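You operate a simulated robot arm through the tools that you are given. There is no shell and no other tool.

Carry out the task below with a simulated two-armed robot. There is one attempt and no reset: what you move stays moved.

Task
Pick up the yellow stirrer with one hand, pass it to the other hand and put it in the inside of the hold tray. Take the blue duct and leave it on the top of the tall pale carton. Fetch the long blue box and set it on the aisle side of the sheet table. Open the red lid of the waste bin. Any order will do. Set down upright: blue duct.

It is judged by the outcome, as a careful person would: the job done as asked, and still so three seconds after it is handed in. It fails if anything else is knocked over, pushed out of place, dropped, spilled or broken. Lids that push on must go on centred and level and be pressed home; caps that screw on are set level and turned clockwise until they are tight. Flat cloth is picked up by pressing the open fingertips on it (5 to 10 N) and closing them slowly along it; thin cloth reads only 2 to 8 mm in the jaws.

Robot
Two 7-joint arms with fingered hands on one trunk, on a base that moves. Base frame: it is fixed to the floor where the robot stands at the start and does not move with it; the origin is under the middle of the robot, x ahead of it, y to its left, z up; the surface under the hand at the start is at about z = 880. Units: mm, degrees, N and s.
The left shoulder is at the start at [30, 119, 1119], the right one opposite. With the tool pointing down near the work surface each hand reaches from about 360 to 780 mm from the robot's upright axis, wherever it stands, measured 20 degrees to its own side. Places, roughly: aisle side of the sheet table [-10900, -600, 800]; blue duct (8x9x20 cm) [-11800, 2300, 600]; inside of the hold tray (23x27 cm) [520, -1440, 800]; long blue box (9x20x8 cm) [-11700, -3400, 400]; red lid of the waste bin [-11200, -1500, 900]; top of the tall pale carton [-10500, 2300, 600]; yellow stirrer (3x3x22 cm) [500, -100, 1000]. Payload 3.8 kg a hand.
The TCP of each hand is the grasp point between the finger pads, 25 mm short of the fingertips. In the tool frame z runs along the fingers and y along their closing line. The gripper opens to 88 mm; its body begins 29 mm behind the TCP. The gripper is a hand of 4 fingers: y runs from the thumb to the fingers, the wrist lies at [-13, -106, -174] in the tool frame, and closing takes about 1.5 s.
Orientation is that of the tool frame in the base frame, as a unit quaternion [w, x, y, z]. With the fingers straight down and the wrist toward the robot, the tool's x, y and z point along [0, 1, 0], [1, 0, 0] and [0, 0, -1] of the base frame.

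Tools
- The arms move only by the tool move_arm. It takes "left_targets", "right_targets" or both (then of equal length, played together; a hand with none holds still); each is a list of rows, each an object of numbers (a shift or turn left out is 0, a gripper value left out holds the last): "tx", "ty", "tz": the shift along the base's x, y, z in mm; "wx", "wy", "wz": the turn, a rotation vector about the base's x, y, z in degrees. In form: [{"tx": .., "ty": .., "tz": .., "wx": .., "wy": .., "wz": ..}, ...]. A call has 1 to 20 rows; each row is the pose to reach, as a shift and turn from the pose commanded when the call began. "left_claw" and "right_claw" are, for a hand that has rows, the closure, from 0 (fully open) to 1 (shut), set as the call begins (left out, the last holds). Rows are played at 5 a second. More than 50 mm and 8.6 degrees between two rows, or a gripper value outside its range, and nothing of the call is played. Where a pose cannot be reached the arm comes as near as it can. A force on the tool above 40 N (or 10 N above the force at the start of the call, whichever is more), or a blocked arm, ends the call early, and 0.2 s more pass. The fingers move at their own pace (about 153 mm/s each) and stop on an object; they squeeze with about 22 N. The grip force told is the motor's: it shows also when the fingers shut on nothing. Time passes only in rows, and 0.2 s behind the last, so rows that repeat a pose let the fingers close. The reply holds the time, the measured pose of the TCP, the force on the tool along the base axes, the opening and the grip force, in the units named above and with some noise, with the torque about the TCP (base axes, N m) and any sound that the robot's microphone picked up, and new pictures: "pictures" is both (left out), scene, wrist or none (wrist: the cameras of the hands that moved).
- Cameras (640 x 400 px; columns grow to the right, rows downward): "scene" is now at [48.5, -26.1, 1666]; the picture's right is [-0.24, -0.97, 0.00], its down [-0.79, 0.19, -0.58] and it looks along [0.56, -0.14, -0.81] (base axes); focal length 289 px, centre (320, 200). "left" rides on the left gripper at [-64, -83, -98] in its tool frame; the picture's right is [-0.62, -0.37, 0.69], its down [0.71, -0.63, 0.30] and it looks along [0.32, 0.68, 0.65] (tool axes); focal length 265 px, centre (320, 200). "right" rides on the right gripper at [64, -83, -98] in its tool frame; the picture's right is [-0.62, 0.37, -0.69], its down [-0.71, -0.63, 0.30] and it looks along [-0.32, 0.68, 0.65] (tool axes); focal length 265 px, centre (320, 200). There is no depth. A picture from a camera that has moved, and an enlarged one, comes with that camera's place and axes in the base frame and with its lens. The place of the scene camera against the robot may be out by one fixed shift of up to 18 mm in any direction.
- lift_body(by): moves the trunk up (or, below 0, down) by that many mm; the arms and the scene camera ride with it, the base frame stays. It gives what a move gives, with no picture.
- roll_base(legs): drives the robot by 1 to 6 legs, each [ahead, left, turn to the left] in mm, mm and degrees, along the robot's own axes; the way and the turn of a leg run together, so that a leg with both is an arc; at most 1500 mm and 180 degrees a leg. The arms and the cameras ride along, it lands a little off, and it stops where it bumps. It gives what a move gives, and a new picture of the scene camera.
- set_fingers(index, middle, ring, thumb_bend, thumb_turn, hand): sets how far each is bent, from 0 (flat) to 1 (curled in); at 0.3 the hand is open as for a grip, at 0.7 the pads meet at the TCP. One left out holds its place. A second passes; each finger stops where it meets its share of the squeeze, and holds until it gets a number again. A gripper value or a shape takes the hand back. It gives what a move gives, with no picture; readings hold the bend of each and the force on the fingers (four entries, about 0 where the hand has none), thumb and palm. thumb_turn goes from beside the hand (0) to across from the fingers (1), as for a grip.
- set_grasp(shape, hand): the hand has 4 fingers and takes this shape, open, in about a second: jaw (thumb against the fingers, like two jaws); tri (thumb and two fingers); tip (a fingertip pinch); poke (one finger out to press); point (the index stretched); flat (the hand flat); cup (the hand cupped); fist (a fist). The gripper value then closes the fingers along that shape, each until it touches; the sizes above hold for jaw. It gives what a move gives, with no picture.
- turn_head(pan, tilt): turns the head with the scene camera to pan (to the left, within 120 degrees either way) and tilt (down, from -29 to 69), counted from straight ahead of the robot. It gives what a move gives, and a new picture of the scene camera.
- close_up(camera, box): a new picture of the part [left, top, right, bottom] of that camera's present view, enlarged. No time passes.
- close_job(): hands the job in; it is judged then, once.

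Places have to be worked out from the pictures, the camera data and where the tool is seen. Open the grippers and draw the arms clear of the work before you hand the job in, unless the task says otherwise.

The tools are called after ">>>" by a JSON object that holds its "op" and its "data". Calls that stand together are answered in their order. move_arm: Moves the arms, as the interface text tells. Its arguments: {"type":"object","properties":{"left_targets":{"type":"array","items":{"type":"object","properties":{"tx":{"type":"number"},"ty":{"type":"number"},"tz":{"type":"number"},"wx":{"type":"number"},"wy":{"type":"number"},"wz":{"type":"number"}}}},"left_claw":{"type":"number"},"right_targets":{"type":"array","items":{"type":"object","properties":{"tx":{"type":"number"},"ty":{"type":"number"},"tz":{"type":"number"},"wx":{"type":"number"},"wy":{"type":"number"},"wz":{"type":"number"}}}},"right_claw":{"type":"number"},"pictures":{"type":"string","enum":["both","scene","wrist","none"]}},"required":[]} The other tools are called the same way: lift_body (by) moves the trunk up or down; set_grasp (shape, hand) gives the hand a shape; set_fingers (index, middle, ring, thumb_bend, thumb_turn, hand) moves the fingers one by one; roll_base (legs) drives the base; turn_head (pan, tilt) turns the head that bears the scene camera; close_up (camera, box) takes an enlarged picture of a part of a camera's view; close_job () hands the job in.

At the start:

```text
time_s: 0.0
left_eef_pos: [541.0, 166.8, 1231.9]
left_tcp_rot: [0.0, 0.707, 0.707, 0.0]
left_ft_force: [-0.3, 0.1, 0.3]
left_moment: [0.0, 0.02, -0.03]
left_width: 87.5
left_gripper_force: 0.0
left_shape: jaw
left_bend: [0.3, 0.3, 0.3, 0.3, 0.98]
left_finger forces: [0.0, 0.0, 0.0, 0.1, 0.0, 0.1]
right_eef_pos: [494.4, -280.5, 1157.2]
right_tcp_rot: [0.0, 0.707, 0.707, 0.0]
right_ft_force: [-0.3, 0.0, 0.4]
right_moment: [0.02, 0.0, -0.02]
right_width: 87.5
right_gripper_force: 0.1
right_shape: jaw
right_bend: [0.3, 0.3, 0.3, 0.3, 0.98]
right_finger forces: [0.0, 0.0, 0.0, 0.0, 0.0, 0.0]
trunk travel left (down, up): [-275.0, 315.0]
robot x, y, heading: [-0.7, -2.1, 0.4]
head pan, tilt (commanded): [-13.7, 54.5]
```

scene: 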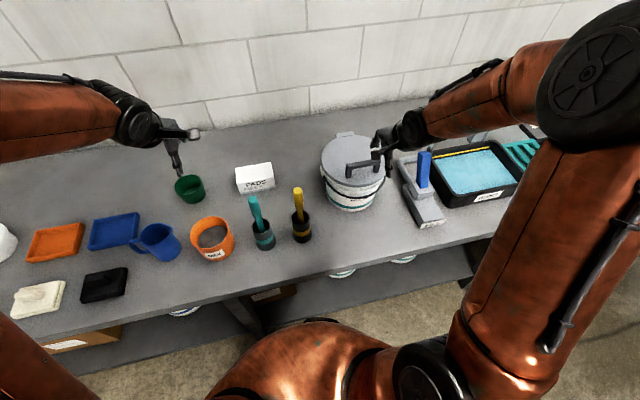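
right: 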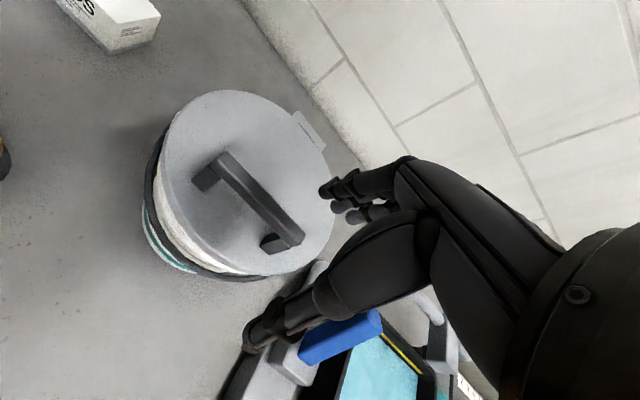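
left: 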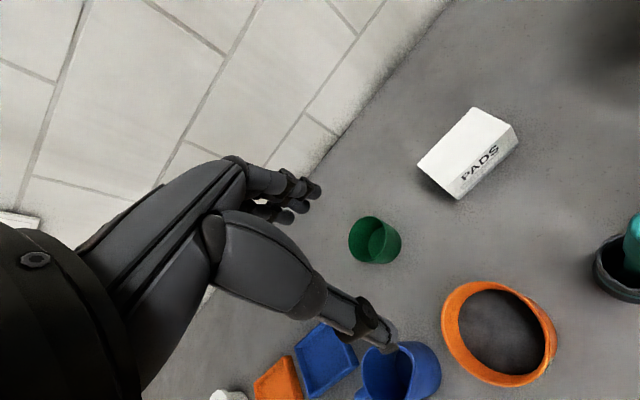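

I'll first look closely at the stirrer in its holder and at the other objects around it.

>>> {"op": "close_up", "data": {"camera": "scene", "box": [220, 160, 380, 260]}}

>>> {"op": "close_up", "data": {"camera": "scene", "box": [380, 110, 640, 270]}}

```text
4.00 times, centred on (300, 210) of scene
camera zoom: at [48.5, -26.1, 1666.0], right [-0.24, -0.97, 0.0], down [-0.79, 0.19, -0.58], along [0.56, -0.14, -0.81], focal length 1158 px, centre (400, 160)
```

zoom: 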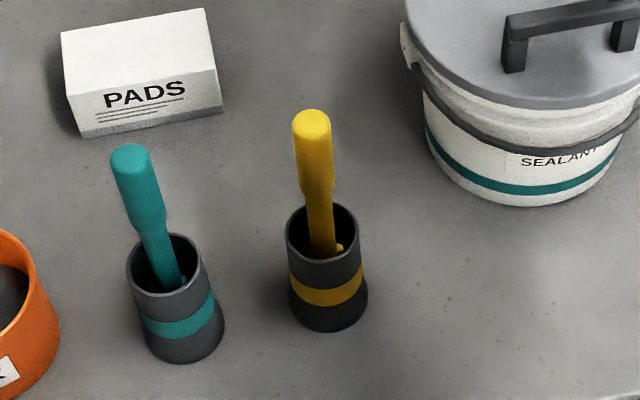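

```text
2.46 times, centred on (510, 190) of scene
camera zoom: at [48.5, -26.1, 1666.0], right [-0.24, -0.97, 0.0], down [-0.79, 0.19, -0.58], along [0.56, -0.14, -0.81], focal length 712 px, centre (-148, 225)
```

zoom: 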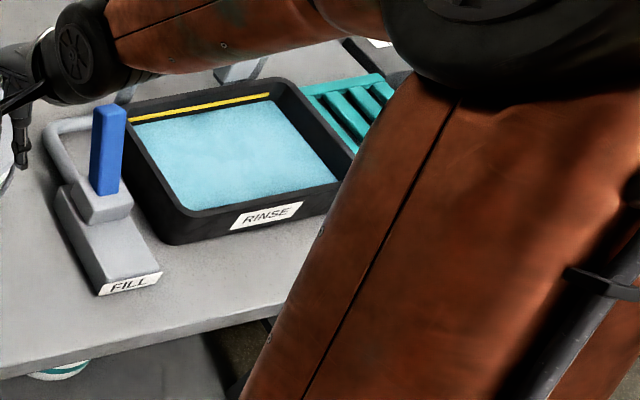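

The yellow stirrer stands nearly vertical in its cup at about x 478, y -77, top z ≈ 1104, with a handle about 24 mm thick. Before grasping, I look to the right toward the hold tray to plan the handover and placement.

>>> {"op": "turn_head", "data": {"pan": -70, "tilt": 30}}

```text
time_s: 1.2
left_eef_pos: [541.0, 167.0, 1229.6]
left_tcp_rot: [0.0, 0.707, 0.707, 0.0]
left_ft_force: [0.0, 0.1, -0.3]
left_moment: [0.02, 0.0, 0.0]
left_width: 87.8
left_gripper_force: 0.0
left_shape: jaw
left_bend: [0.3, 0.3, 0.3, 0.3, 0.98]
left_finger forces: [0.0, 0.0, 0.1, 0.0, 0.0, 0.0]
right_eef_pos: [494.4, -279.6, 1157.0]
right_tcp_rot: [0.0, 0.707, 0.707, 0.0]
right_ft_force: [0.2, 0.1, 1.0]
right_moment: [-0.01, 0.0, -0.02]
right_width: 87.6
right_gripper_force: 0.0
right_shape: jaw
right_bend: [0.3, 0.3, 0.3, 0.3, 0.98]
right_finger forces: [0.0, 0.1, 0.0, 0.1, 0.1, 0.0]
trunk travel left (down, up): [-275.0, 315.0]
robot x, y, heading: [-1.1, 4.3, 0.1]
head pan, tilt (commanded): [-70.0, 30.0]
camera scene: at [9.0, -93.8, 1701.3], right [-0.94, -0.34, 0.0], down [-0.17, 0.47, -0.87], along [0.3, -0.81, -0.5], focal length 289 px, centre (320, 200)
```

scene: 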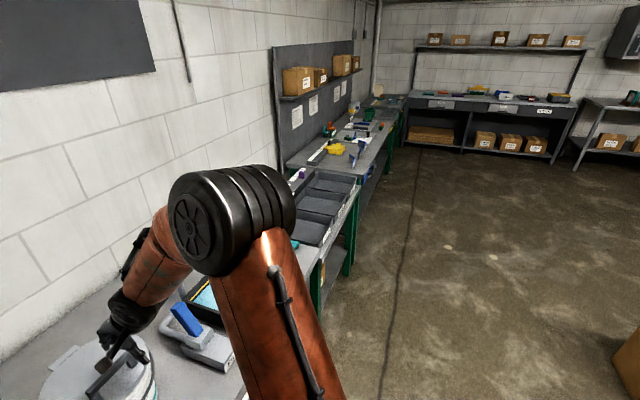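

The trays stand farther right along the bench; I'll inspect them after driving. Now I turn the head back to the work and bring the right hand above the yellow stirrer, staying high.

>>> {"op": "turn_head", "data": {"pan": -5, "tilt": 50}}

>>> {"op": "move_arm", "data": {"right_targets": [{"tz": 40}, {"ty": 40, "tz": 60}, {"ty": 80, "tz": 60, "tx": -5}, {"ty": 120, "tz": 60, "tx": -10}, {"ty": 160, "tz": 60, "tx": -14}, {"ty": 203, "tz": 60, "tx": -16}, {"ty": 203, "tz": 60, "tx": -16}], "right_claw": 0, "pictures": "both"}}

```text
time_s: 2.6
left_eef_pos: [541.6, 165.8, 1230.8]
left_tcp_rot: [0.0, 0.707, 0.707, 0.0]
left_ft_force: [0.0, 0.8, -0.3]
left_moment: [0.0, -0.02, 0.04]
left_width: 87.4
left_gripper_force: 0.0
left_shape: jaw
left_bend: [0.3, 0.3, 0.3, 0.3, 0.98]
left_finger forces: [0.0, 0.0, 0.1, 0.0, 0.1, 0.0]
right_eef_pos: [495.9, -278.6, 1155.4]
right_tcp_rot: [0.0, 0.707, 0.708, 0.0]
right_ft_force: [0.9, -0.3, -0.2]
right_moment: [-0.03, 0.04, 0.01]
right_width: 87.4
right_gripper_force: 0.0
right_shape: jaw
right_bend: [0.3, 0.3, 0.3, 0.3, 0.98]
right_finger forces: [0.1, 0.1, 0.0, 0.1, 0.0, 0.0]
trunk travel left (down, up): [-275.0, 315.0]
robot x, y, heading: [-0.1, 1.6, -0.2]
head pan, tilt (commanded): [-5.0, 50.0]
camera scene: at [54.7, -15.6, 1671.8], right [-0.09, -1.0, 0.0], down [-0.76, 0.07, -0.64], along [0.64, -0.06, -0.77], focal length 289 px, centre (320, 200)
```

scene: 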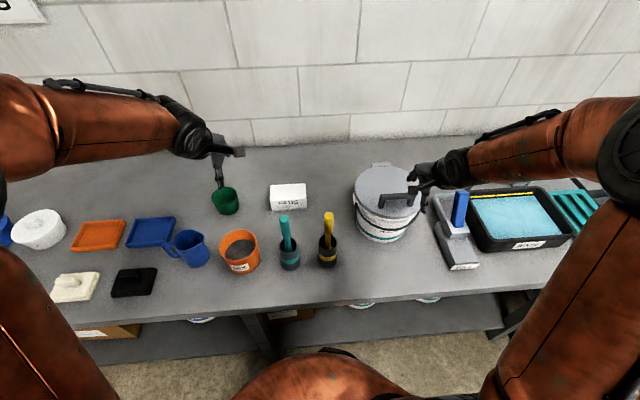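

```text
time_s: 4.2
left_eef_pos: [541.2, 164.6, 1231.0]
left_tcp_rot: [0.0, 0.707, 0.707, 0.0]
left_ft_force: [-0.5, 0.6, -0.7]
left_moment: [0.06, 0.0, 0.01]
left_width: 87.3
left_gripper_force: 0.0
left_shape: jaw
left_bend: [0.3, 0.3, 0.3, 0.3, 0.98]
left_finger forces: [0.1, 0.1, 0.0, 0.1, 0.1, 0.0]
right_eef_pos: [479.3, -77.9, 1216.3]
right_tcp_rot: [0.0, 0.708, 0.707, 0.001]
right_ft_force: [-0.5, 0.1, 0.2]
right_moment: [0.0, 0.02, 0.01]
right_width: 87.7
right_gripper_force: 0.1
right_shape: jaw
right_bend: [0.3, 0.3, 0.3, 0.3, 0.98]
right_finger forces: [0.0, 0.0, 0.1, 0.0, 0.1, 0.1]
trunk travel left (down, up): [-275.0, 315.0]
robot x, y, heading: [-0.7, 1.9, 0.1]
head pan, tilt (commanded): [-5.0, 50.0]
camera scene: at [54.7, -16.6, 1671.8], right [-0.09, -1.0, 0.0], down [-0.76, 0.07, -0.64], along [0.64, -0.06, -0.77], focal length 289 px, centre (320, 200)
camera right: at [394.9, -12.4, 1314.5], right [0.37, -0.62, 0.69], down [-0.63, -0.71, -0.3], along [0.68, -0.32, -0.65], focal length 265 px, centre (320, 200)
```

scene: 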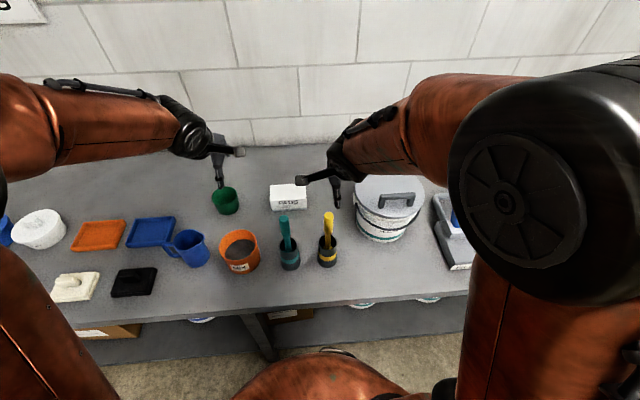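
right: 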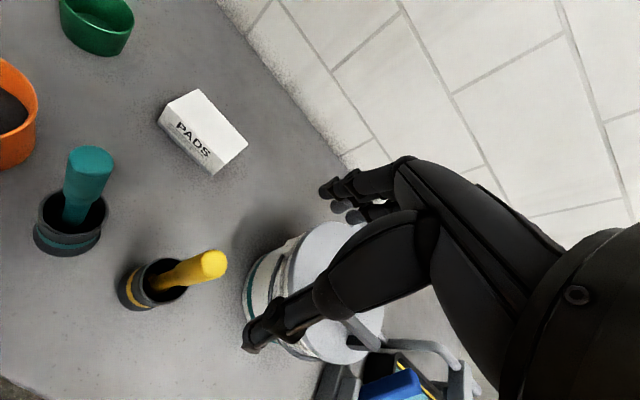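

The wrist camera suggests the stirrer is at about x 475, y -63 (the scene camera is shifted about 14 mm in y). I zoom in on the hand in the scene view to confirm the finger geometry.

>>> {"op": "close_up", "data": {"camera": "scene", "box": [260, 130, 420, 280]}}

>>> {"op": "close_up", "data": {"camera": "right", "box": [80, 160, 400, 360]}}

```text
2.67 times, centred on (340, 205) of scene
camera zoom: at [54.7, -16.6, 1671.8], right [-0.09, -1.0, 0.0], down [-0.76, 0.07, -0.64], along [0.64, -0.06, -0.77], focal length 772 px, centre (267, 187)
```

zoom: 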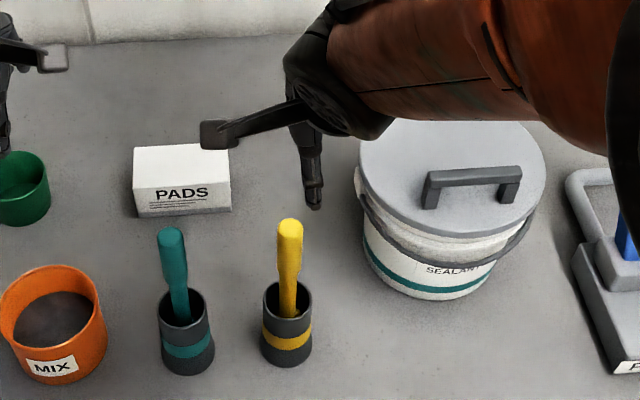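

```text
2.00 times, centred on (240, 260) of right
camera zoom: at [394.9, -12.4, 1314.5], right [0.37, -0.62, 0.69], down [-0.63, -0.71, -0.3], along [0.68, -0.32, -0.65], focal length 531 px, centre (480, 80)
```

zoom: 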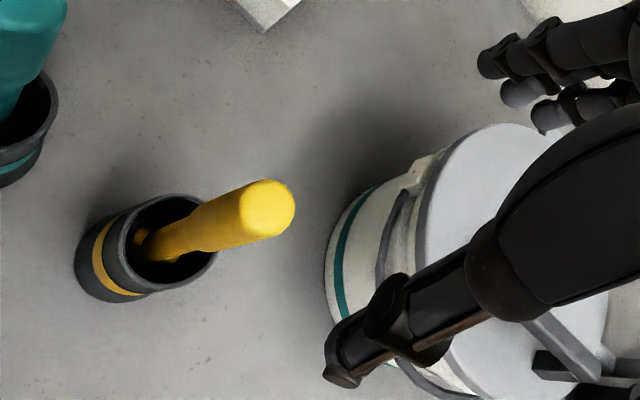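

The scene camera's bias is confirmed (about +12 mm needed in y): the stirrer is at about (474, -64) with its top near z 1105. I align the right hand over it and lower to just above the stirrer's top for a check.

>>> {"op": "move_arm", "data": {"right_targets": [{"tx": -5, "ty": 14}, {"tx": -5, "ty": 14, "tz": -40}, {"tx": -5, "ty": 14, "tz": -70}, {"tx": -5, "ty": 14, "tz": -70}], "right_claw": 0}}

```text
time_s: 5.2
left_eef_pos: [541.5, 165.1, 1231.3]
left_tcp_rot: [0.0, 0.707, 0.707, 0.0]
left_ft_force: [-0.1, 0.1, -0.4]
left_moment: [-0.04, 0.0, 0.02]
left_width: 87.6
left_gripper_force: 0.0
left_shape: jaw
left_bend: [0.3, 0.3, 0.3, 0.3, 0.98]
left_finger forces: [0.0, 0.2, 0.0, 0.0, 0.0, 0.1]
right_eef_pos: [473.2, -64.7, 1145.3]
right_tcp_rot: [0.0, 0.707, 0.707, -0.001]
right_ft_force: [-0.4, 0.4, -0.8]
right_moment: [0.0, 0.01, -0.01]
right_width: 87.9
right_gripper_force: 0.0
right_shape: jaw
right_bend: [0.3, 0.3, 0.3, 0.3, 0.98]
right_finger forces: [0.1, 0.0, 0.0, 0.1, 0.1, 0.1]
trunk travel left (down, up): [-275.0, 315.0]
robot x, y, heading: [-3.2, -3.5, 0.2]
head pan, tilt (commanded): [-5.0, 50.0]
camera scene: at [54.2, -15.7, 1671.8], right [-0.09, -1.0, 0.0], down [-0.76, 0.07, -0.64], along [0.64, -0.06, -0.77], focal length 289 px, centre (320, 200)
camera right: at [389.0, 0.1, 1243.2], right [0.37, -0.62, 0.69], down [-0.63, -0.71, -0.3], along [0.68, -0.32, -0.65], focal length 265 px, centre (320, 200)
```

scene: 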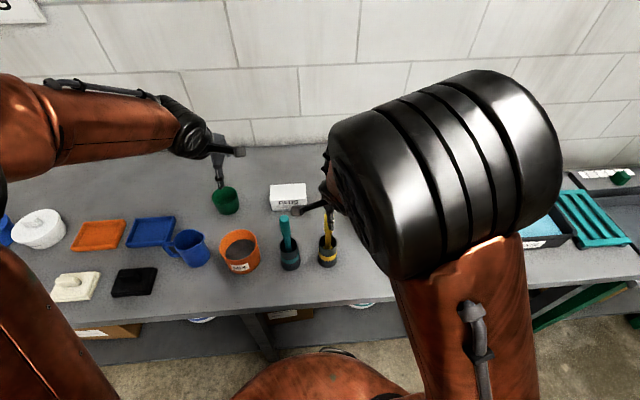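
right: 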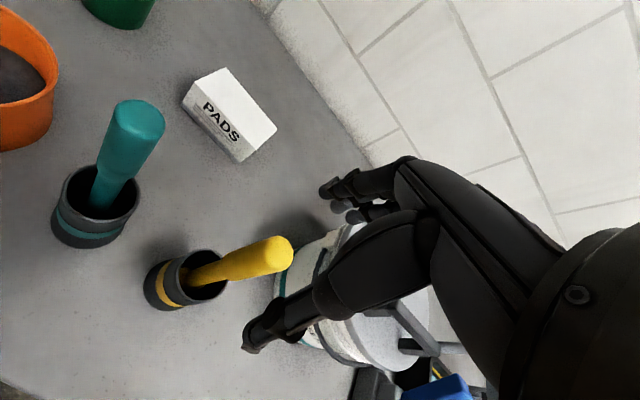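

Triangulating the two wrist views puts the stirrer's top at about (477, -66, ~1095). I lower the open hand around the handle to TCP z ≈ 1078.

>>> {"op": "move_arm", "data": {"right_targets": [{"tx": 3, "ty": -1, "tz": -20}, {"tx": 3, "ty": -1, "tz": -40}, {"tx": 3, "ty": -1, "tz": -55}, {"tx": 3, "ty": -1, "tz": -67}, {"tx": 3, "ty": -1, "tz": -67}], "right_claw": 0}}

```text
time_s: 6.4
left_eef_pos: [541.1, 165.7, 1231.3]
left_tcp_rot: [0.0, 0.707, 0.707, 0.0]
left_ft_force: [0.5, -0.5, -0.2]
left_moment: [0.01, 0.02, -0.01]
left_width: 87.4
left_gripper_force: 0.1
left_shape: jaw
left_bend: [0.3, 0.3, 0.3, 0.3, 0.98]
left_finger forces: [0.0, 0.1, 0.0, 0.0, 0.1, 0.1]
right_eef_pos: [477.8, -63.6, 1078.7]
right_tcp_rot: [0.0, 0.707, 0.707, 0.0]
right_ft_force: [-0.4, 0.8, 0.6]
right_moment: [0.0, 0.01, -0.02]
right_width: 87.9
right_gripper_force: 0.0
right_shape: jaw
right_bend: [0.3, 0.3, 0.3, 0.3, 0.98]
right_finger forces: [0.1, 0.1, 0.0, 0.1, 0.0, 0.0]
trunk travel left (down, up): [-275.0, 315.0]
robot x, y, heading: [0.3, 1.9, 0.1]
head pan, tilt (commanded): [-5.0, 50.0]
camera scene: at [54.4, -15.5, 1671.8], right [-0.09, -1.0, 0.0], down [-0.76, 0.07, -0.64], along [0.64, -0.06, -0.77], focal length 289 px, centre (320, 200)
camera right: at [393.2, 0.4, 1176.7], right [0.37, -0.62, 0.69], down [-0.63, -0.71, -0.3], along [0.68, -0.32, -0.65], focal length 265 px, centre (320, 200)
```

scene: 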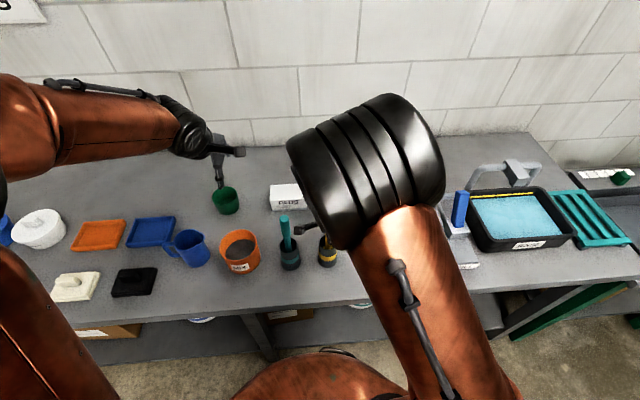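
right: 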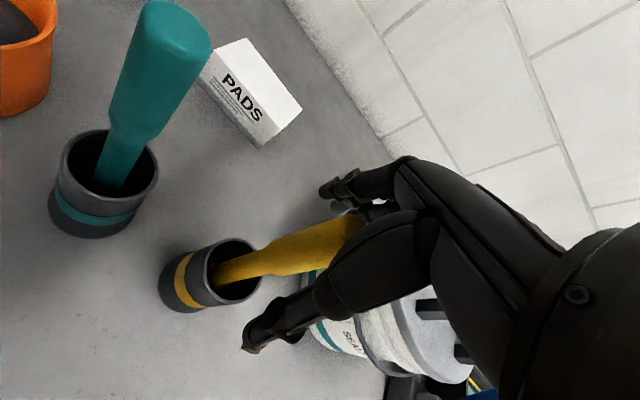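

The handle lies between thumb and fingers. I close the right hand on it, holding the pose for two seconds.

>>> {"op": "move_arm", "data": {"right_targets": [{}, {}, {}, {}, {}, {}, {}, {}, {}, {}], "right_claw": 1, "pictures": "wrist"}}

```text
time_s: 8.6
left_eef_pos: [540.9, 166.7, 1230.6]
left_tcp_rot: [0.001, 0.707, 0.707, -0.001]
left_ft_force: [-0.6, 0.3, -0.2]
left_moment: [-0.03, 0.02, 0.0]
left_width: 87.7
left_gripper_force: 0.0
left_shape: jaw
left_bend: [0.3, 0.3, 0.3, 0.3, 0.98]
left_finger forces: [0.0, 0.0, 0.1, 0.0, 0.1, 0.0]
right_eef_pos: [478.6, -64.3, 1077.9]
right_tcp_rot: [0.0, 0.707, 0.707, -0.001]
right_ft_force: [-0.2, 0.4, 0.1]
right_moment: [-0.03, 0.0, 0.02]
right_width: 15.8
right_gripper_force: 22.1
right_shape: jaw
right_bend: [0.73, 0.59, 0.67, 0.75, 1.0]
right_finger forces: [11.4, 8.0, 0.0, 0.0, 18.9, 0.0]
trunk travel left (down, up): [-275.0, 315.0]
robot x, y, heading: [-1.9, -1.0, 0.2]
head pan, tilt (commanded): [-5.0, 50.0]
camera right: at [393.4, 0.5, 1176.7], right [0.37, -0.62, 0.69], down [-0.63, -0.71, -0.3], along [0.68, -0.32, -0.65], focal length 265 px, centre (320, 200)
```

right: 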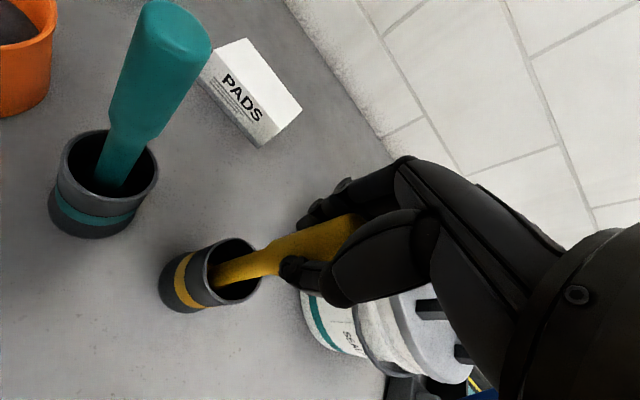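

Grip is firm (22 N, 16 mm). I lift the stirrer straight up out of its cup.

>>> {"op": "move_arm", "data": {"right_targets": [{"tz": 20}, {"tz": 45}, {"tz": 75}, {"tz": 105}, {"tz": 135}, {"tz": 165}, {"tz": 195}, {"tz": 220}, {"tz": 220}]}}

```text
time_s: 10.6
left_eef_pos: [542.1, 166.8, 1230.9]
left_tcp_rot: [0.0, 0.708, 0.706, 0.0]
left_ft_force: [0.0, 0.4, -0.2]
left_moment: [0.03, 0.05, -0.03]
left_width: 87.7
left_gripper_force: 0.0
left_shape: jaw
left_bend: [0.3, 0.3, 0.3, 0.3, 0.98]
left_finger forces: [0.0, 0.1, 0.0, 0.1, 0.0, 0.0]
right_eef_pos: [476.6, -63.4, 1299.7]
right_tcp_rot: [-0.001, 0.707, 0.707, 0.0]
right_ft_force: [-0.6, 0.5, 0.0]
right_moment: [0.0, -0.01, 0.02]
right_width: 15.7
right_gripper_force: 21.8
right_shape: jaw
right_bend: [0.73, 0.59, 0.67, 0.75, 1.0]
right_finger forces: [11.3, 8.5, 0.1, 0.0, 18.9, 0.1]
trunk travel left (down, up): [-275.0, 315.0]
robot x, y, heading: [1.6, 1.8, 0.1]
head pan, tilt (commanded): [-5.0, 50.0]
camera scene: at [54.9, -15.2, 1671.8], right [-0.09, -1.0, 0.0], down [-0.76, 0.07, -0.64], along [0.64, -0.06, -0.77], focal length 289 px, centre (320, 200)
camera right: at [392.7, 1.5, 1397.8], right [0.37, -0.62, 0.69], down [-0.63, -0.71, -0.3], along [0.68, -0.32, -0.65], focal length 265 px, centre (320, 200)
```

scene: 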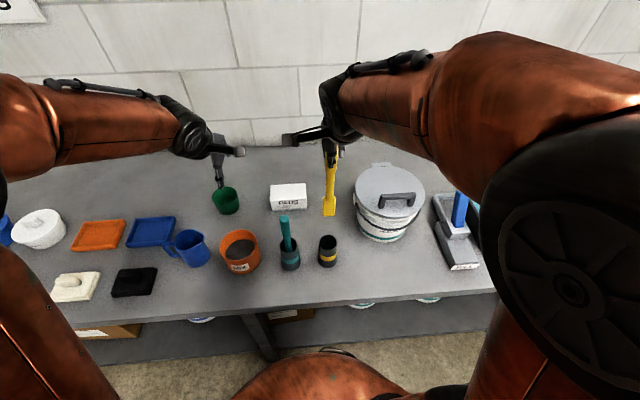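
right: 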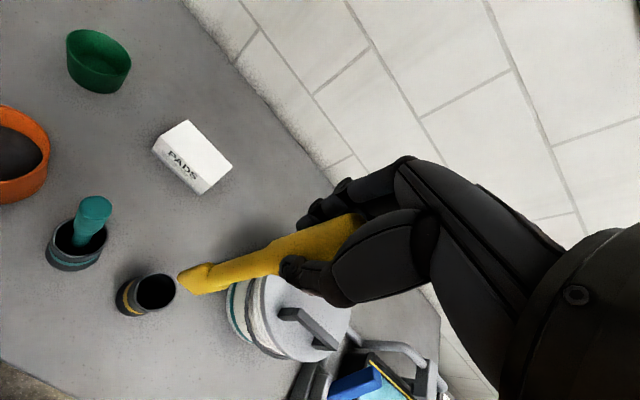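

The stirrer is out of the cup, hanging straight from the right hand. I now turn the left hand about x by -90° so its fingers point to the right, staging it at about (478, 100, 1195) for the handover.

>>> {"op": "move_arm", "data": {"left_targets": [{"wx": -8, "tx": -6, "ty": 0, "tz": -3}, {"wx": -16, "tx": -12, "ty": -6, "tz": -6}, {"wx": -24, "tx": -18, "ty": -12, "tz": -9}, {"wx": -32, "tx": -24, "ty": -18, "tz": -12}, {"wx": -40, "tx": -30, "ty": -24, "tz": -15}, {"wx": -48, "tx": -36, "ty": -30, "tz": -18}, {"wx": -56, "tx": -42, "ty": -36, "tz": -21}, {"wx": -64, "tx": -48, "ty": -42, "tz": -26}, {"wx": -72, "tx": -54, "ty": -48, "tz": -30}, {"wx": -80, "tx": -60, "ty": -54, "tz": -33}, {"wx": -86, "tx": -63, "ty": -60, "tz": -36}, {"wx": -90, "tx": -63, "ty": -66, "tz": -36}, {"wx": -90, "tx": -63, "ty": -66, "tz": -36}], "left_claw": 0}}

```text
time_s: 13.4
left_eef_pos: [478.4, 100.7, 1195.2]
left_tcp_rot: [-0.501, -0.5, -0.499, 0.501]
left_ft_force: [-0.1, 0.2, 0.6]
left_moment: [0.0, 0.04, 0.02]
left_width: 87.5
left_gripper_force: 0.0
left_shape: jaw
left_bend: [0.3, 0.3, 0.3, 0.3, 0.98]
left_finger forces: [0.0, 0.0, 0.0, 0.1, 0.0, 0.0]
right_eef_pos: [475.4, -62.6, 1300.4]
right_tcp_rot: [0.0, 0.707, 0.707, 0.0]
right_ft_force: [-0.5, -0.3, 0.4]
right_moment: [0.05, 0.02, 0.0]
right_width: 16.0
right_gripper_force: 22.1
right_shape: jaw
right_bend: [0.73, 0.59, 0.67, 0.75, 1.0]
right_finger forces: [11.3, 8.4, 0.0, 0.0, 19.0, 0.0]
trunk travel left (down, up): [-275.0, 315.0]
robot x, y, heading: [2.7, -0.4, 0.0]
head pan, tilt (commanded): [-5.0, 50.0]
camera scene: at [54.5, -15.3, 1671.8], right [-0.09, -1.0, 0.0], down [-0.76, 0.07, -0.64], along [0.64, -0.06, -0.77], focal length 289 px, centre (320, 200)
camera left: at [393.8, 199.4, 1260.1], right [-0.37, -0.69, 0.62], down [-0.63, -0.31, -0.71], along [0.68, -0.65, -0.32], focal length 265 px, centre (320, 200)
```

scene: 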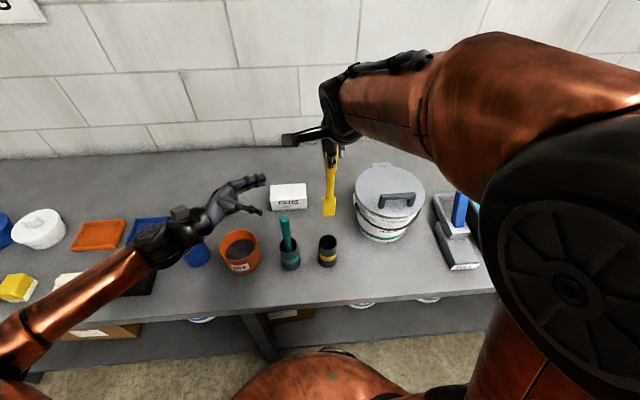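
left: 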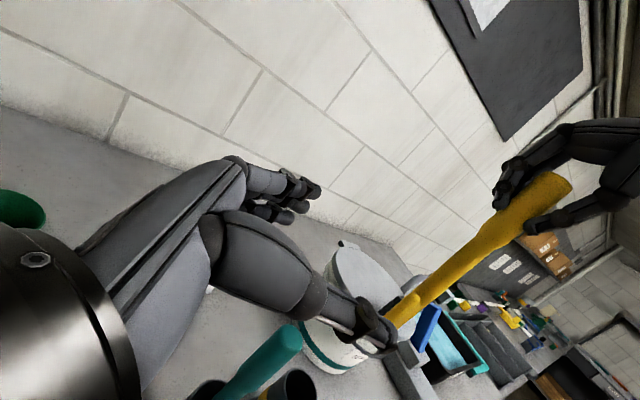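

The left camera shows the stirrer vertical at x ≈ 471. I advance the open left hand along -y until its jaws surround the shaft about 105 mm below the right grip.

>>> {"op": "move_arm", "data": {"left_targets": [{"ty": -35, "tx": -5}, {"ty": -70, "tx": -5}, {"ty": -100, "tx": -5}, {"ty": -130, "tx": -5}, {"ty": -150, "tx": -5}, {"ty": -163, "tx": -5}, {"ty": -163, "tx": -5}], "left_claw": 0}}

```text
time_s: 15.0
left_eef_pos: [472.6, -63.2, 1194.7]
left_tcp_rot: [-0.5, -0.5, -0.5, 0.501]
left_ft_force: [-0.7, -0.7, 0.7]
left_moment: [-0.02, 0.0, 0.03]
left_width: 87.8
left_gripper_force: 0.1
left_shape: jaw
left_bend: [0.3, 0.3, 0.3, 0.3, 0.98]
left_finger forces: [0.1, 0.1, 0.0, 0.1, 0.1, 0.0]
right_eef_pos: [476.5, -62.1, 1300.4]
right_tcp_rot: [0.0, 0.707, 0.707, 0.0]
right_ft_force: [-0.5, 0.7, -0.7]
right_moment: [0.06, 0.01, 0.02]
right_width: 15.9
right_gripper_force: 21.2
right_shape: jaw
right_bend: [0.73, 0.59, 0.67, 0.75, 1.0]
right_finger forces: [11.3, 8.5, 0.0, 0.1, 18.9, 0.0]
trunk travel left (down, up): [-275.0, 315.0]
robot x, y, heading: [0.4, 0.6, 0.1]
head pan, tilt (commanded): [-5.0, 50.0]
camera scene: at [54.6, -15.2, 1671.8], right [-0.09, -1.0, 0.0], down [-0.76, 0.07, -0.64], along [0.64, -0.06, -0.77], focal length 289 px, centre (320, 200)
camera left: at [388.0, 34.9, 1260.1], right [-0.37, -0.69, 0.62], down [-0.63, -0.3, -0.71], along [0.68, -0.65, -0.32], focal length 265 px, centre (320, 200)
```

scene: 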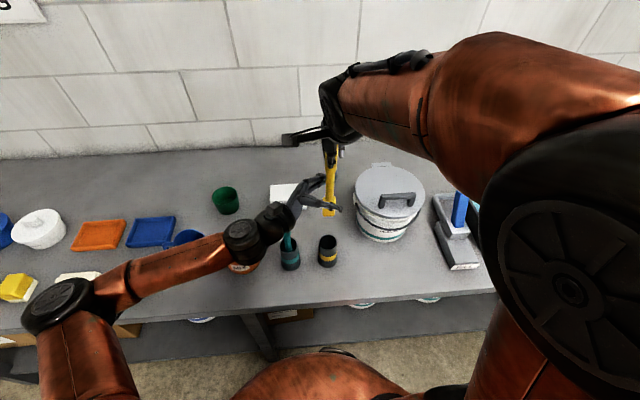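
left: 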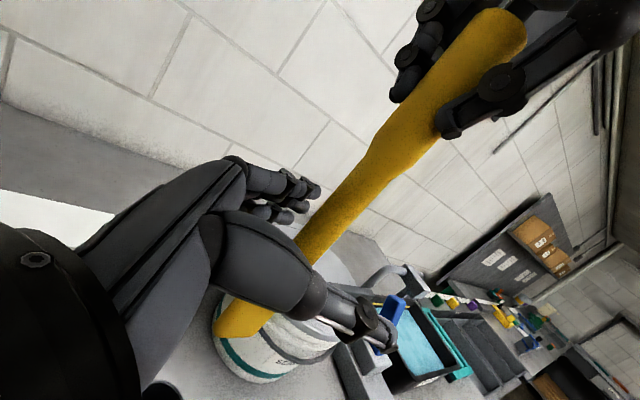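

The shaft passes right through the left TCP point (≈(312, 243) in the left image). I close the left hand.

>>> {"op": "move_arm", "data": {"left_targets": [{}, {}, {}, {}, {}, {}, {}, {}, {}, {}], "left_claw": 1, "pictures": "both"}}

```text
time_s: 17.2
left_eef_pos: [472.0, -62.9, 1195.5]
left_tcp_rot: [0.499, 0.5, 0.5, -0.5]
left_ft_force: [0.3, 0.2, 0.1]
left_moment: [-0.04, -0.02, 0.03]
left_width: 3.6
left_gripper_force: 22.0
left_shape: jaw
left_bend: [0.72, 0.7, 0.7, 0.76, 1.0]
left_finger forces: [6.0, 0.9, 2.0, 0.0, 17.6, 0.1]
right_eef_pos: [476.5, -63.1, 1300.3]
right_tcp_rot: [0.0, 0.707, 0.707, -0.001]
right_ft_force: [-1.0, -0.1, 0.1]
right_moment: [-0.01, 0.02, -0.03]
right_width: 15.9
right_gripper_force: 21.9
right_shape: jaw
right_bend: [0.73, 0.59, 0.67, 0.75, 1.0]
right_finger forces: [12.5, 8.4, 0.0, 0.0, 19.5, 0.1]
trunk travel left (down, up): [-275.0, 315.0]
robot x, y, heading: [0.7, 3.6, -0.1]
head pan, tilt (commanded): [-5.0, 50.0]
camera scene: at [54.7, -15.4, 1671.8], right [-0.09, -1.0, 0.0], down [-0.76, 0.07, -0.64], along [0.64, -0.06, -0.77], focal length 289 px, centre (320, 200)
camera left: at [388.0, 34.9, 1260.2], right [-0.37, -0.69, 0.62], down [-0.63, -0.3, -0.71], along [0.68, -0.65, -0.32], focal length 265 px, centre (320, 200)
```

scene: 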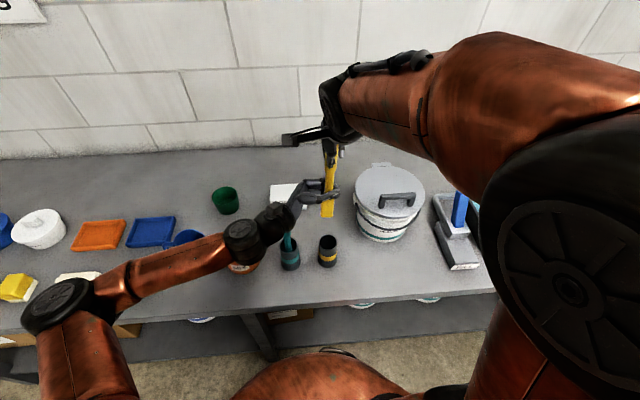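
left: 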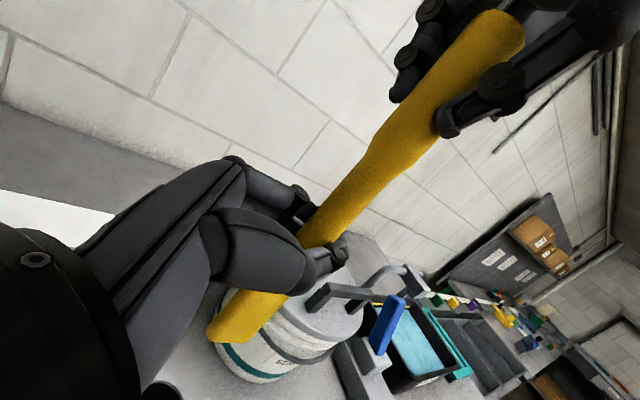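

The left thumb reads 17.6 N with the width at only 3.6 mm; I zoom in to verify that the shaft is truly gripped.

>>> {"op": "close_up", "data": {"camera": "left", "box": [180, 140, 420, 290]}}

>>> {"op": "close_up", "data": {"camera": "scene", "box": [270, 120, 390, 230]}}

>>> {"op": "close_up", "data": {"camera": "right", "box": [100, 120, 420, 320]}}

```text
2.67 times, centred on (300, 215) of left
camera zoom: at [388.0, 34.9, 1260.2], right [-0.37, -0.69, 0.62], down [-0.63, -0.3, -0.71], along [0.68, -0.65, -0.32], focal length 708 px, centre (373, 160)
```

zoom: 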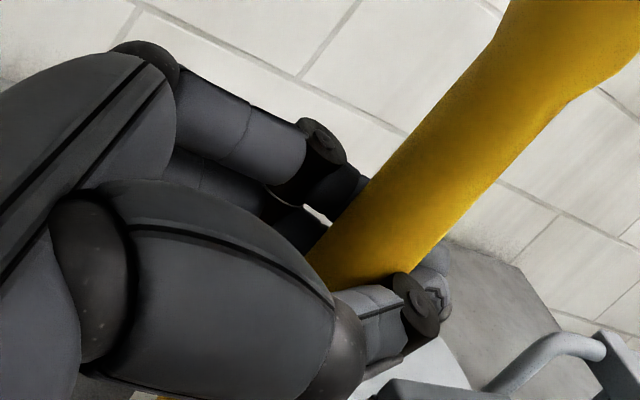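

```text
3.64 times, centred on (330, 175) of scene
camera zoom: at [54.7, -15.4, 1671.8], right [-0.09, -1.0, 0.0], down [-0.76, 0.07, -0.64], along [0.64, -0.06, -0.77], focal length 1052 px, centre (284, 291)
```

zoom: 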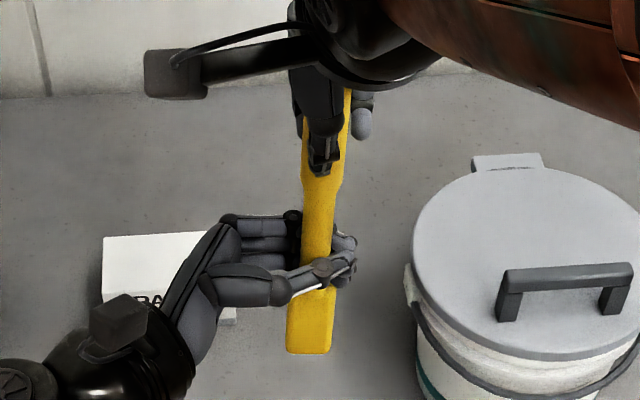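

```text
2.00 times, centred on (260, 220) of right
camera zoom: at [392.6, 1.4, 1397.6], right [0.37, -0.62, 0.69], down [-0.63, -0.71, -0.3], along [0.68, -0.32, -0.65], focal length 531 px, centre (440, 160)
```

zoom: 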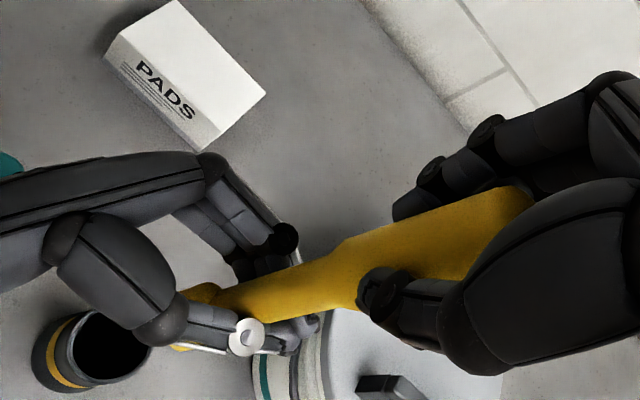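

The shaft is clearly enclosed between the left thumb and index. I open the right hand while the left holds still.

>>> {"op": "move_arm", "data": {"right_targets": [{}, {}, {}, {}, {}], "right_claw": 0, "pictures": "both"}}

```text
time_s: 18.4
left_eef_pos: [470.7, -63.4, 1194.7]
left_tcp_rot: [0.5, 0.5, 0.501, -0.5]
left_ft_force: [-0.3, 0.2, -0.3]
left_moment: [0.0, -0.06, -0.02]
left_width: 3.6
left_gripper_force: 21.5
left_shape: jaw
left_bend: [0.72, 0.7, 0.7, 0.77, 1.0]
left_finger forces: [6.9, 0.7, 1.9, 0.0, 1.4, 0.1]
right_eef_pos: [476.0, -64.2, 1300.8]
right_tcp_rot: [0.0, 0.707, 0.707, 0.0]
right_ft_force: [-1.2, -0.7, -0.5]
right_moment: [0.01, 0.01, 0.01]
right_width: 87.5
right_gripper_force: 0.0
right_shape: jaw
right_bend: [0.3, 0.3, 0.3, 0.3, 0.98]
right_finger forces: [0.1, 0.0, 0.1, 0.0, 0.1, 0.1]
trunk travel left (down, up): [-275.0, 315.0]
robot x, y, heading: [-1.2, -0.3, 0.1]
head pan, tilt (commanded): [-5.0, 50.0]
camera scene: at [54.7, -15.4, 1671.8], right [-0.09, -1.0, 0.0], down [-0.76, 0.07, -0.64], along [0.64, -0.06, -0.77], focal length 289 px, centre (320, 200)
camera right: at [392.6, 1.4, 1397.6], right [0.37, -0.62, 0.69], down [-0.63, -0.71, -0.3], along [0.68, -0.32, -0.65], focal length 265 px, centre (320, 200)
```

scene: 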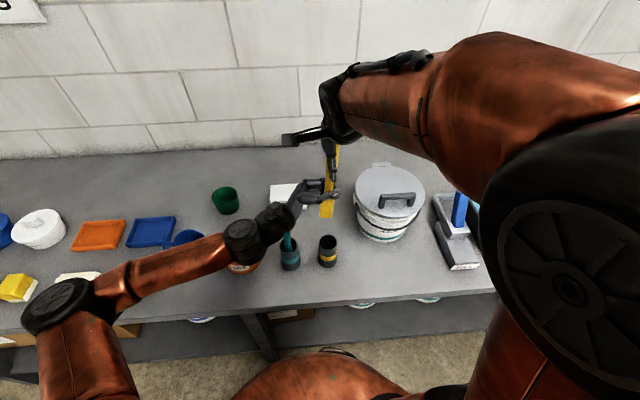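
right: 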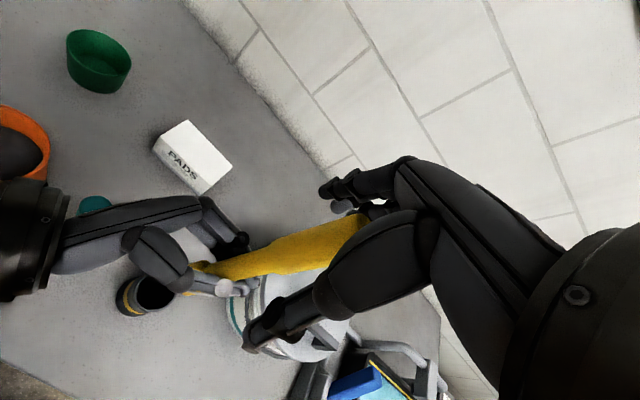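

The stirrer stays in the left hand. I check closely for tilt before lifting the right hand away.

>>> {"op": "close_up", "data": {"camera": "scene", "box": [270, 120, 390, 230]}}

>>> {"op": "close_up", "data": {"camera": "left", "box": [160, 0, 640, 400]}}

```text
3.64 times, centred on (330, 175) of scene
camera zoom: at [54.7, -15.4, 1671.8], right [-0.09, -1.0, 0.0], down [-0.76, 0.07, -0.64], along [0.64, -0.06, -0.77], focal length 1052 px, centre (284, 291)
```

zoom: 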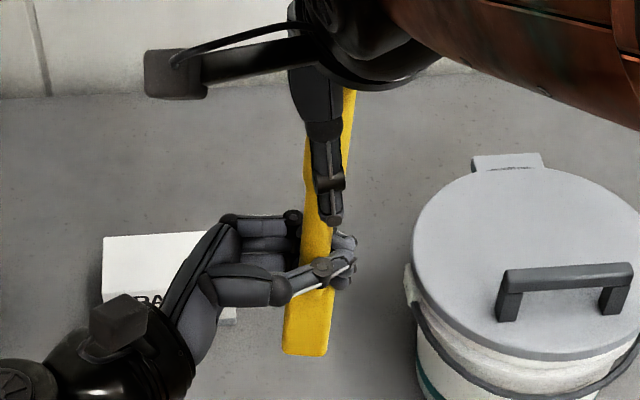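

```text
1.00 times, centred on (400, 200) of left (not enlarged: the box is as wide or as high as the picture)
camera zoom: at [388.0, 34.9, 1260.2], right [-0.37, -0.69, 0.62], down [-0.63, -0.3, -0.71], along [0.68, -0.65, -0.32], focal length 265 px, centre (240, 200)
```

zoom: 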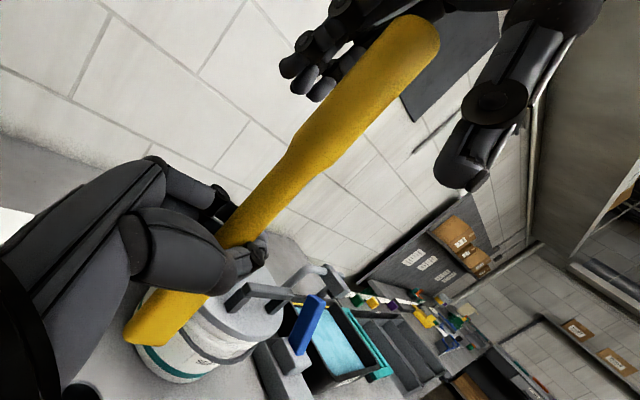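

The stirrer is held upright and alone by the left hand. I raise the right hand straight up, then draw it away to the right.

>>> {"op": "move_arm", "data": {"right_targets": [{"tz": 30}, {"tz": 60}, {"tz": 90}, {"tz": 100, "ty": -40}, {"tz": 90, "ty": -90}, {"tz": 80, "ty": -140}, {"tz": 80, "ty": -180}, {"tz": 80, "ty": -200}], "right_claw": 0, "pictures": "scene"}}

```text
refused: row 5 steps farther than a row can; nothing moved
```

The step was slightly too large; I use smaller steps.

>>> {"op": "move_arm", "data": {"right_targets": [{"tz": 30}, {"tz": 60}, {"tz": 90}, {"tz": 100, "ty": -40}, {"tz": 95, "ty": -80}, {"tz": 90, "ty": -120}, {"tz": 85, "ty": -160}, {"tz": 80, "ty": -200}], "right_claw": 0, "pictures": "scene"}}

```text
time_s: 20.2
left_eef_pos: [471.9, -63.1, 1195.1]
left_tcp_rot: [0.5, 0.5, 0.5, -0.499]
left_ft_force: [-0.2, 0.1, 0.1]
left_moment: [0.03, 0.02, -0.01]
left_width: 3.6
left_gripper_force: 22.4
left_shape: jaw
left_bend: [0.72, 0.7, 0.7, 0.77, 1.0]
left_finger forces: [6.8, 0.7, 1.9, 0.1, 1.4, 0.1]
right_eef_pos: [476.0, -266.5, 1379.1]
right_tcp_rot: [0.001, 0.708, 0.707, 0.001]
right_ft_force: [-1.0, 0.2, 0.1]
right_moment: [0.02, 0.01, -0.02]
right_width: 87.3
right_gripper_force: 0.0
right_shape: jaw
right_bend: [0.3, 0.3, 0.3, 0.3, 0.98]
right_finger forces: [0.0, 0.0, 0.0, 0.0, 0.0, 0.1]
trunk travel left (down, up): [-275.0, 315.0]
robot x, y, heading: [-2.8, -0.1, -0.1]
head pan, tilt (commanded): [-5.0, 50.0]
camera scene: at [54.7, -16.4, 1671.8], right [-0.09, -1.0, 0.0], down [-0.76, 0.07, -0.64], along [0.64, -0.06, -0.77], focal length 289 px, centre (320, 200)
```

scene: 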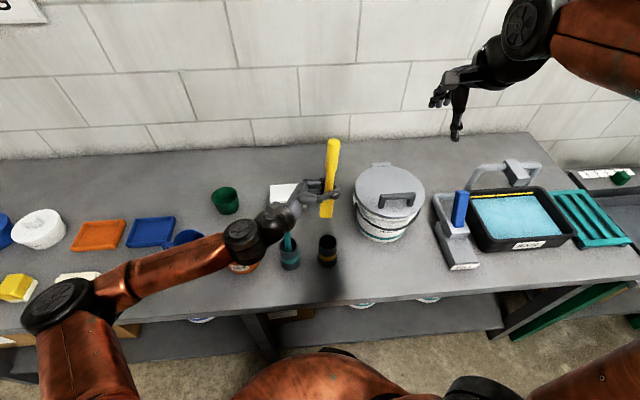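

Handover is complete. I raise the left hand with the stirrer and pull both arms in a little, so I can drive along the bench safely.

>>> {"op": "move_arm", "data": {"left_targets": [{"tz": 30}, {"tz": 60}, {"tz": 90, "ty": 20}, {"tz": 110, "ty": 50}, {"tz": 110, "ty": 80}, {"tz": 110, "ty": 110}], "right_targets": [{"tx": -10, "tz": -20}, {"tx": -25, "tz": -40}, {"tx": -40, "tz": -60}, {"tx": -55, "tz": -80}, {"tx": -70, "tz": -100}, {"tx": -80, "tz": -110}], "pictures": "scene"}}

>>> {"op": "turn_head", "data": {"pan": -90, "tilt": 40}}

```text
time_s: 21.6
left_eef_pos: [472.8, 48.5, 1305.6]
left_tcp_rot: [0.501, 0.5, 0.5, -0.5]
left_ft_force: [0.4, 0.2, -0.8]
left_moment: [0.03, 0.01, 0.0]
left_width: 3.7
left_gripper_force: 22.2
left_shape: jaw
left_bend: [0.72, 0.7, 0.7, 0.77, 1.0]
left_finger forces: [6.2, 0.7, 1.8, 0.0, 1.2, 0.1]
right_eef_pos: [395.6, -263.6, 1267.9]
right_tcp_rot: [0.0, 0.707, 0.707, 0.0]
right_ft_force: [0.0, 1.0, 0.3]
right_moment: [0.0, -0.03, -0.03]
right_width: 87.4
right_gripper_force: 0.0
right_shape: jaw
right_bend: [0.3, 0.3, 0.3, 0.3, 0.98]
right_finger forces: [0.1, 0.0, 0.1, 0.0, 0.1, 0.0]
trunk travel left (down, up): [-275.0, 315.0]
robot x, y, heading: [0.0, 1.6, -0.4]
head pan, tilt (commanded): [-5.0, 50.0]
camera scene: at [53.7, -14.6, 1671.8], right [-0.09, -1.0, 0.0], down [-0.76, 0.07, -0.64], along [0.64, -0.06, -0.77], focal length 289 px, centre (320, 200)
```

scene: 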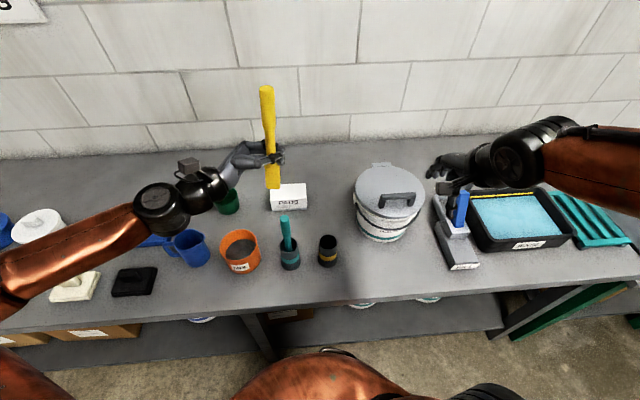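

```text
time_s: 23.2
left_eef_pos: [474.4, 47.2, 1305.8]
left_tcp_rot: [0.5, 0.499, 0.501, -0.5]
left_ft_force: [0.5, -0.2, -1.2]
left_moment: [-0.02, 0.01, 0.0]
left_width: 3.7
left_gripper_force: 22.1
left_shape: jaw
left_bend: [0.72, 0.7, 0.7, 0.77, 1.0]
left_finger forces: [6.1, 0.7, 1.8, 0.1, 1.2, 0.1]
right_eef_pos: [397.7, -264.0, 1271.2]
right_tcp_rot: [0.0, 0.707, 0.707, 0.0]
right_ft_force: [0.0, 0.7, -0.4]
right_moment: [0.04, 0.0, 0.0]
right_width: 87.6
right_gripper_force: 0.0
right_shape: jaw
right_bend: [0.3, 0.3, 0.3, 0.3, 0.98]
right_finger forces: [0.0, 0.0, 0.0, 0.0, 0.0, 0.0]
trunk travel left (down, up): [-275.0, 315.0]
robot x, y, heading: [0.2, 2.9, 0.1]
head pan, tilt (commanded): [-90.0, 40.0]
camera scene: at [-22.0, -93.8, 1686.0], right [-1.0, 0.0, 0.0], down [0.0, 0.64, -0.77], along [0.0, -0.77, -0.64], focal length 289 px, centre (320, 200)
```

scene: 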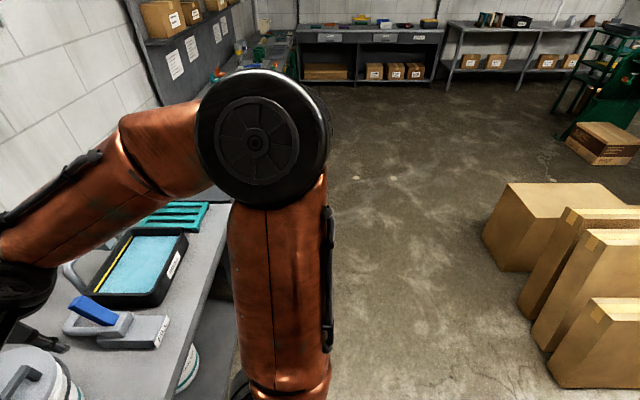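

The aisle beside the bench is clear (cartons only at x < -1200). I drive back 150 mm, then 1440 mm to the right, to stand in front of the hold tray.

>>> {"op": "roll_base", "data": {"legs": [[-150, 0, 0], [0, -1440, 0]]}}

>>> {"op": "turn_head", "data": {"pan": 0, "tilt": 45}}

```text
time_s: 31.2
left_eef_pos: [323.9, -1374.3, 1305.9]
left_tcp_rot: [0.5, 0.5, 0.499, -0.5]
left_ft_force: [-0.2, 0.2, -0.7]
left_moment: [0.02, -0.02, 0.02]
left_width: 3.9
left_gripper_force: 22.0
left_shape: jaw
left_bend: [0.72, 0.7, 0.7, 0.77, 1.0]
left_finger forces: [6.1, 0.7, 1.8, 0.1, 1.2, 0.0]
right_eef_pos: [246.8, -1685.2, 1270.4]
right_tcp_rot: [0.0, 0.708, 0.706, 0.0]
right_ft_force: [-1.0, 0.5, 0.3]
right_moment: [0.05, -0.02, 0.03]
right_width: 87.5
right_gripper_force: 0.0
right_shape: jaw
right_bend: [0.3, 0.3, 0.3, 0.3, 0.98]
right_finger forces: [0.1, 0.0, 0.0, 0.1, 0.0, 0.0]
trunk travel left (down, up): [-275.0, 315.0]
robot x, y, heading: [-148.0, -1421.0, -0.1]
head pan, tilt (commanded): [-90.0, 40.0]
camera scene: at [-170.8, -1514.5, 1685.9], right [-1.0, 0.0, 0.0], down [0.0, 0.64, -0.77], along [0.0, -0.77, -0.64], focal length 289 px, centre (320, 200)
```

scene: 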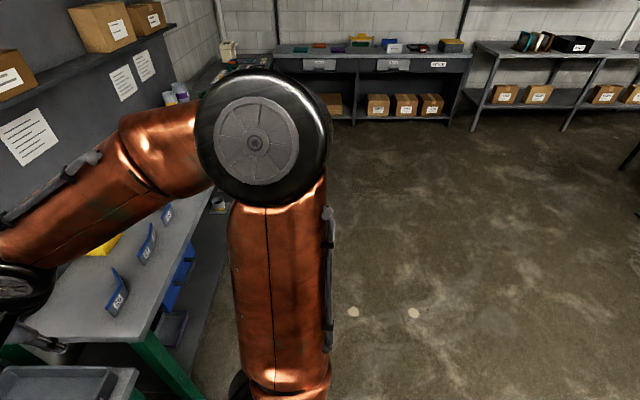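

```text
time_s: 32.9
left_eef_pos: [324.1, -1374.7, 1306.6]
left_tcp_rot: [-0.499, -0.5, -0.5, 0.501]
left_ft_force: [0.6, 1.0, -0.8]
left_moment: [-0.02, 0.01, -0.01]
left_width: 3.5
left_gripper_force: 22.0
left_shape: jaw
left_bend: [0.72, 0.7, 0.7, 0.77, 1.0]
left_finger forces: [6.1, 0.8, 1.8, 0.1, 1.1, 0.0]
right_eef_pos: [247.6, -1684.6, 1269.8]
right_tcp_rot: [0.001, 0.707, 0.707, 0.0]
right_ft_force: [-0.4, 1.3, -0.3]
right_moment: [0.03, 0.03, -0.02]
right_width: 87.4
right_gripper_force: 0.1
right_shape: jaw
right_bend: [0.3, 0.3, 0.3, 0.3, 0.98]
right_finger forces: [0.0, 0.0, 0.0, 0.0, 0.1, 0.1]
trunk travel left (down, up): [-275.0, 315.0]
robot x, y, heading: [-149.2, -1421.8, 0.1]
head pan, tilt (commanded): [0.0, 45.0]
camera scene: at [-89.3, -1429.4, 1678.7], right [0.0, -1.0, 0.0], down [-0.71, 0.0, -0.71], along [0.71, 0.0, -0.71], focal length 289 px, centre (320, 200)
```

scene: 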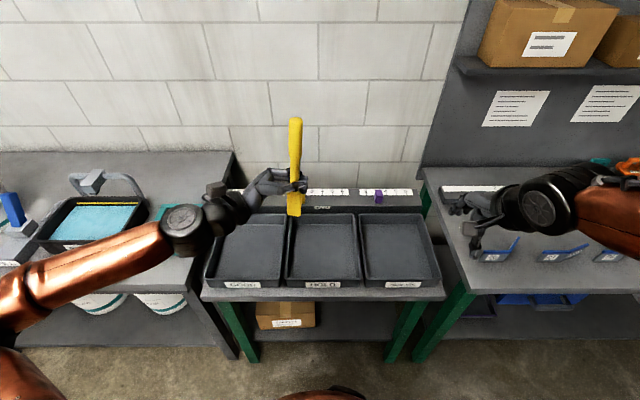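

Three dark trays are ahead; the middle label seems to read HOLD. I zoom in to confirm.

>>> {"op": "close_up", "data": {"camera": "scene", "box": [190, 180, 460, 310]}}

```text
2.37 times, centred on (325, 245) of scene
camera zoom: at [-89.3, -1429.4, 1678.7], right [0.0, -1.0, 0.0], down [-0.71, 0.0, -0.71], along [0.71, 0.0, -0.71], focal length 686 px, centre (308, 93)
```

zoom: 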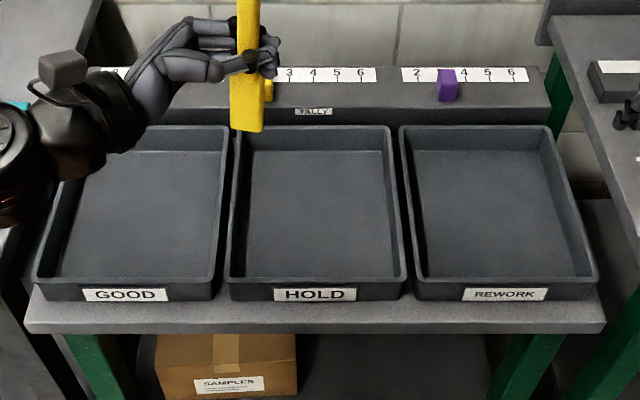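

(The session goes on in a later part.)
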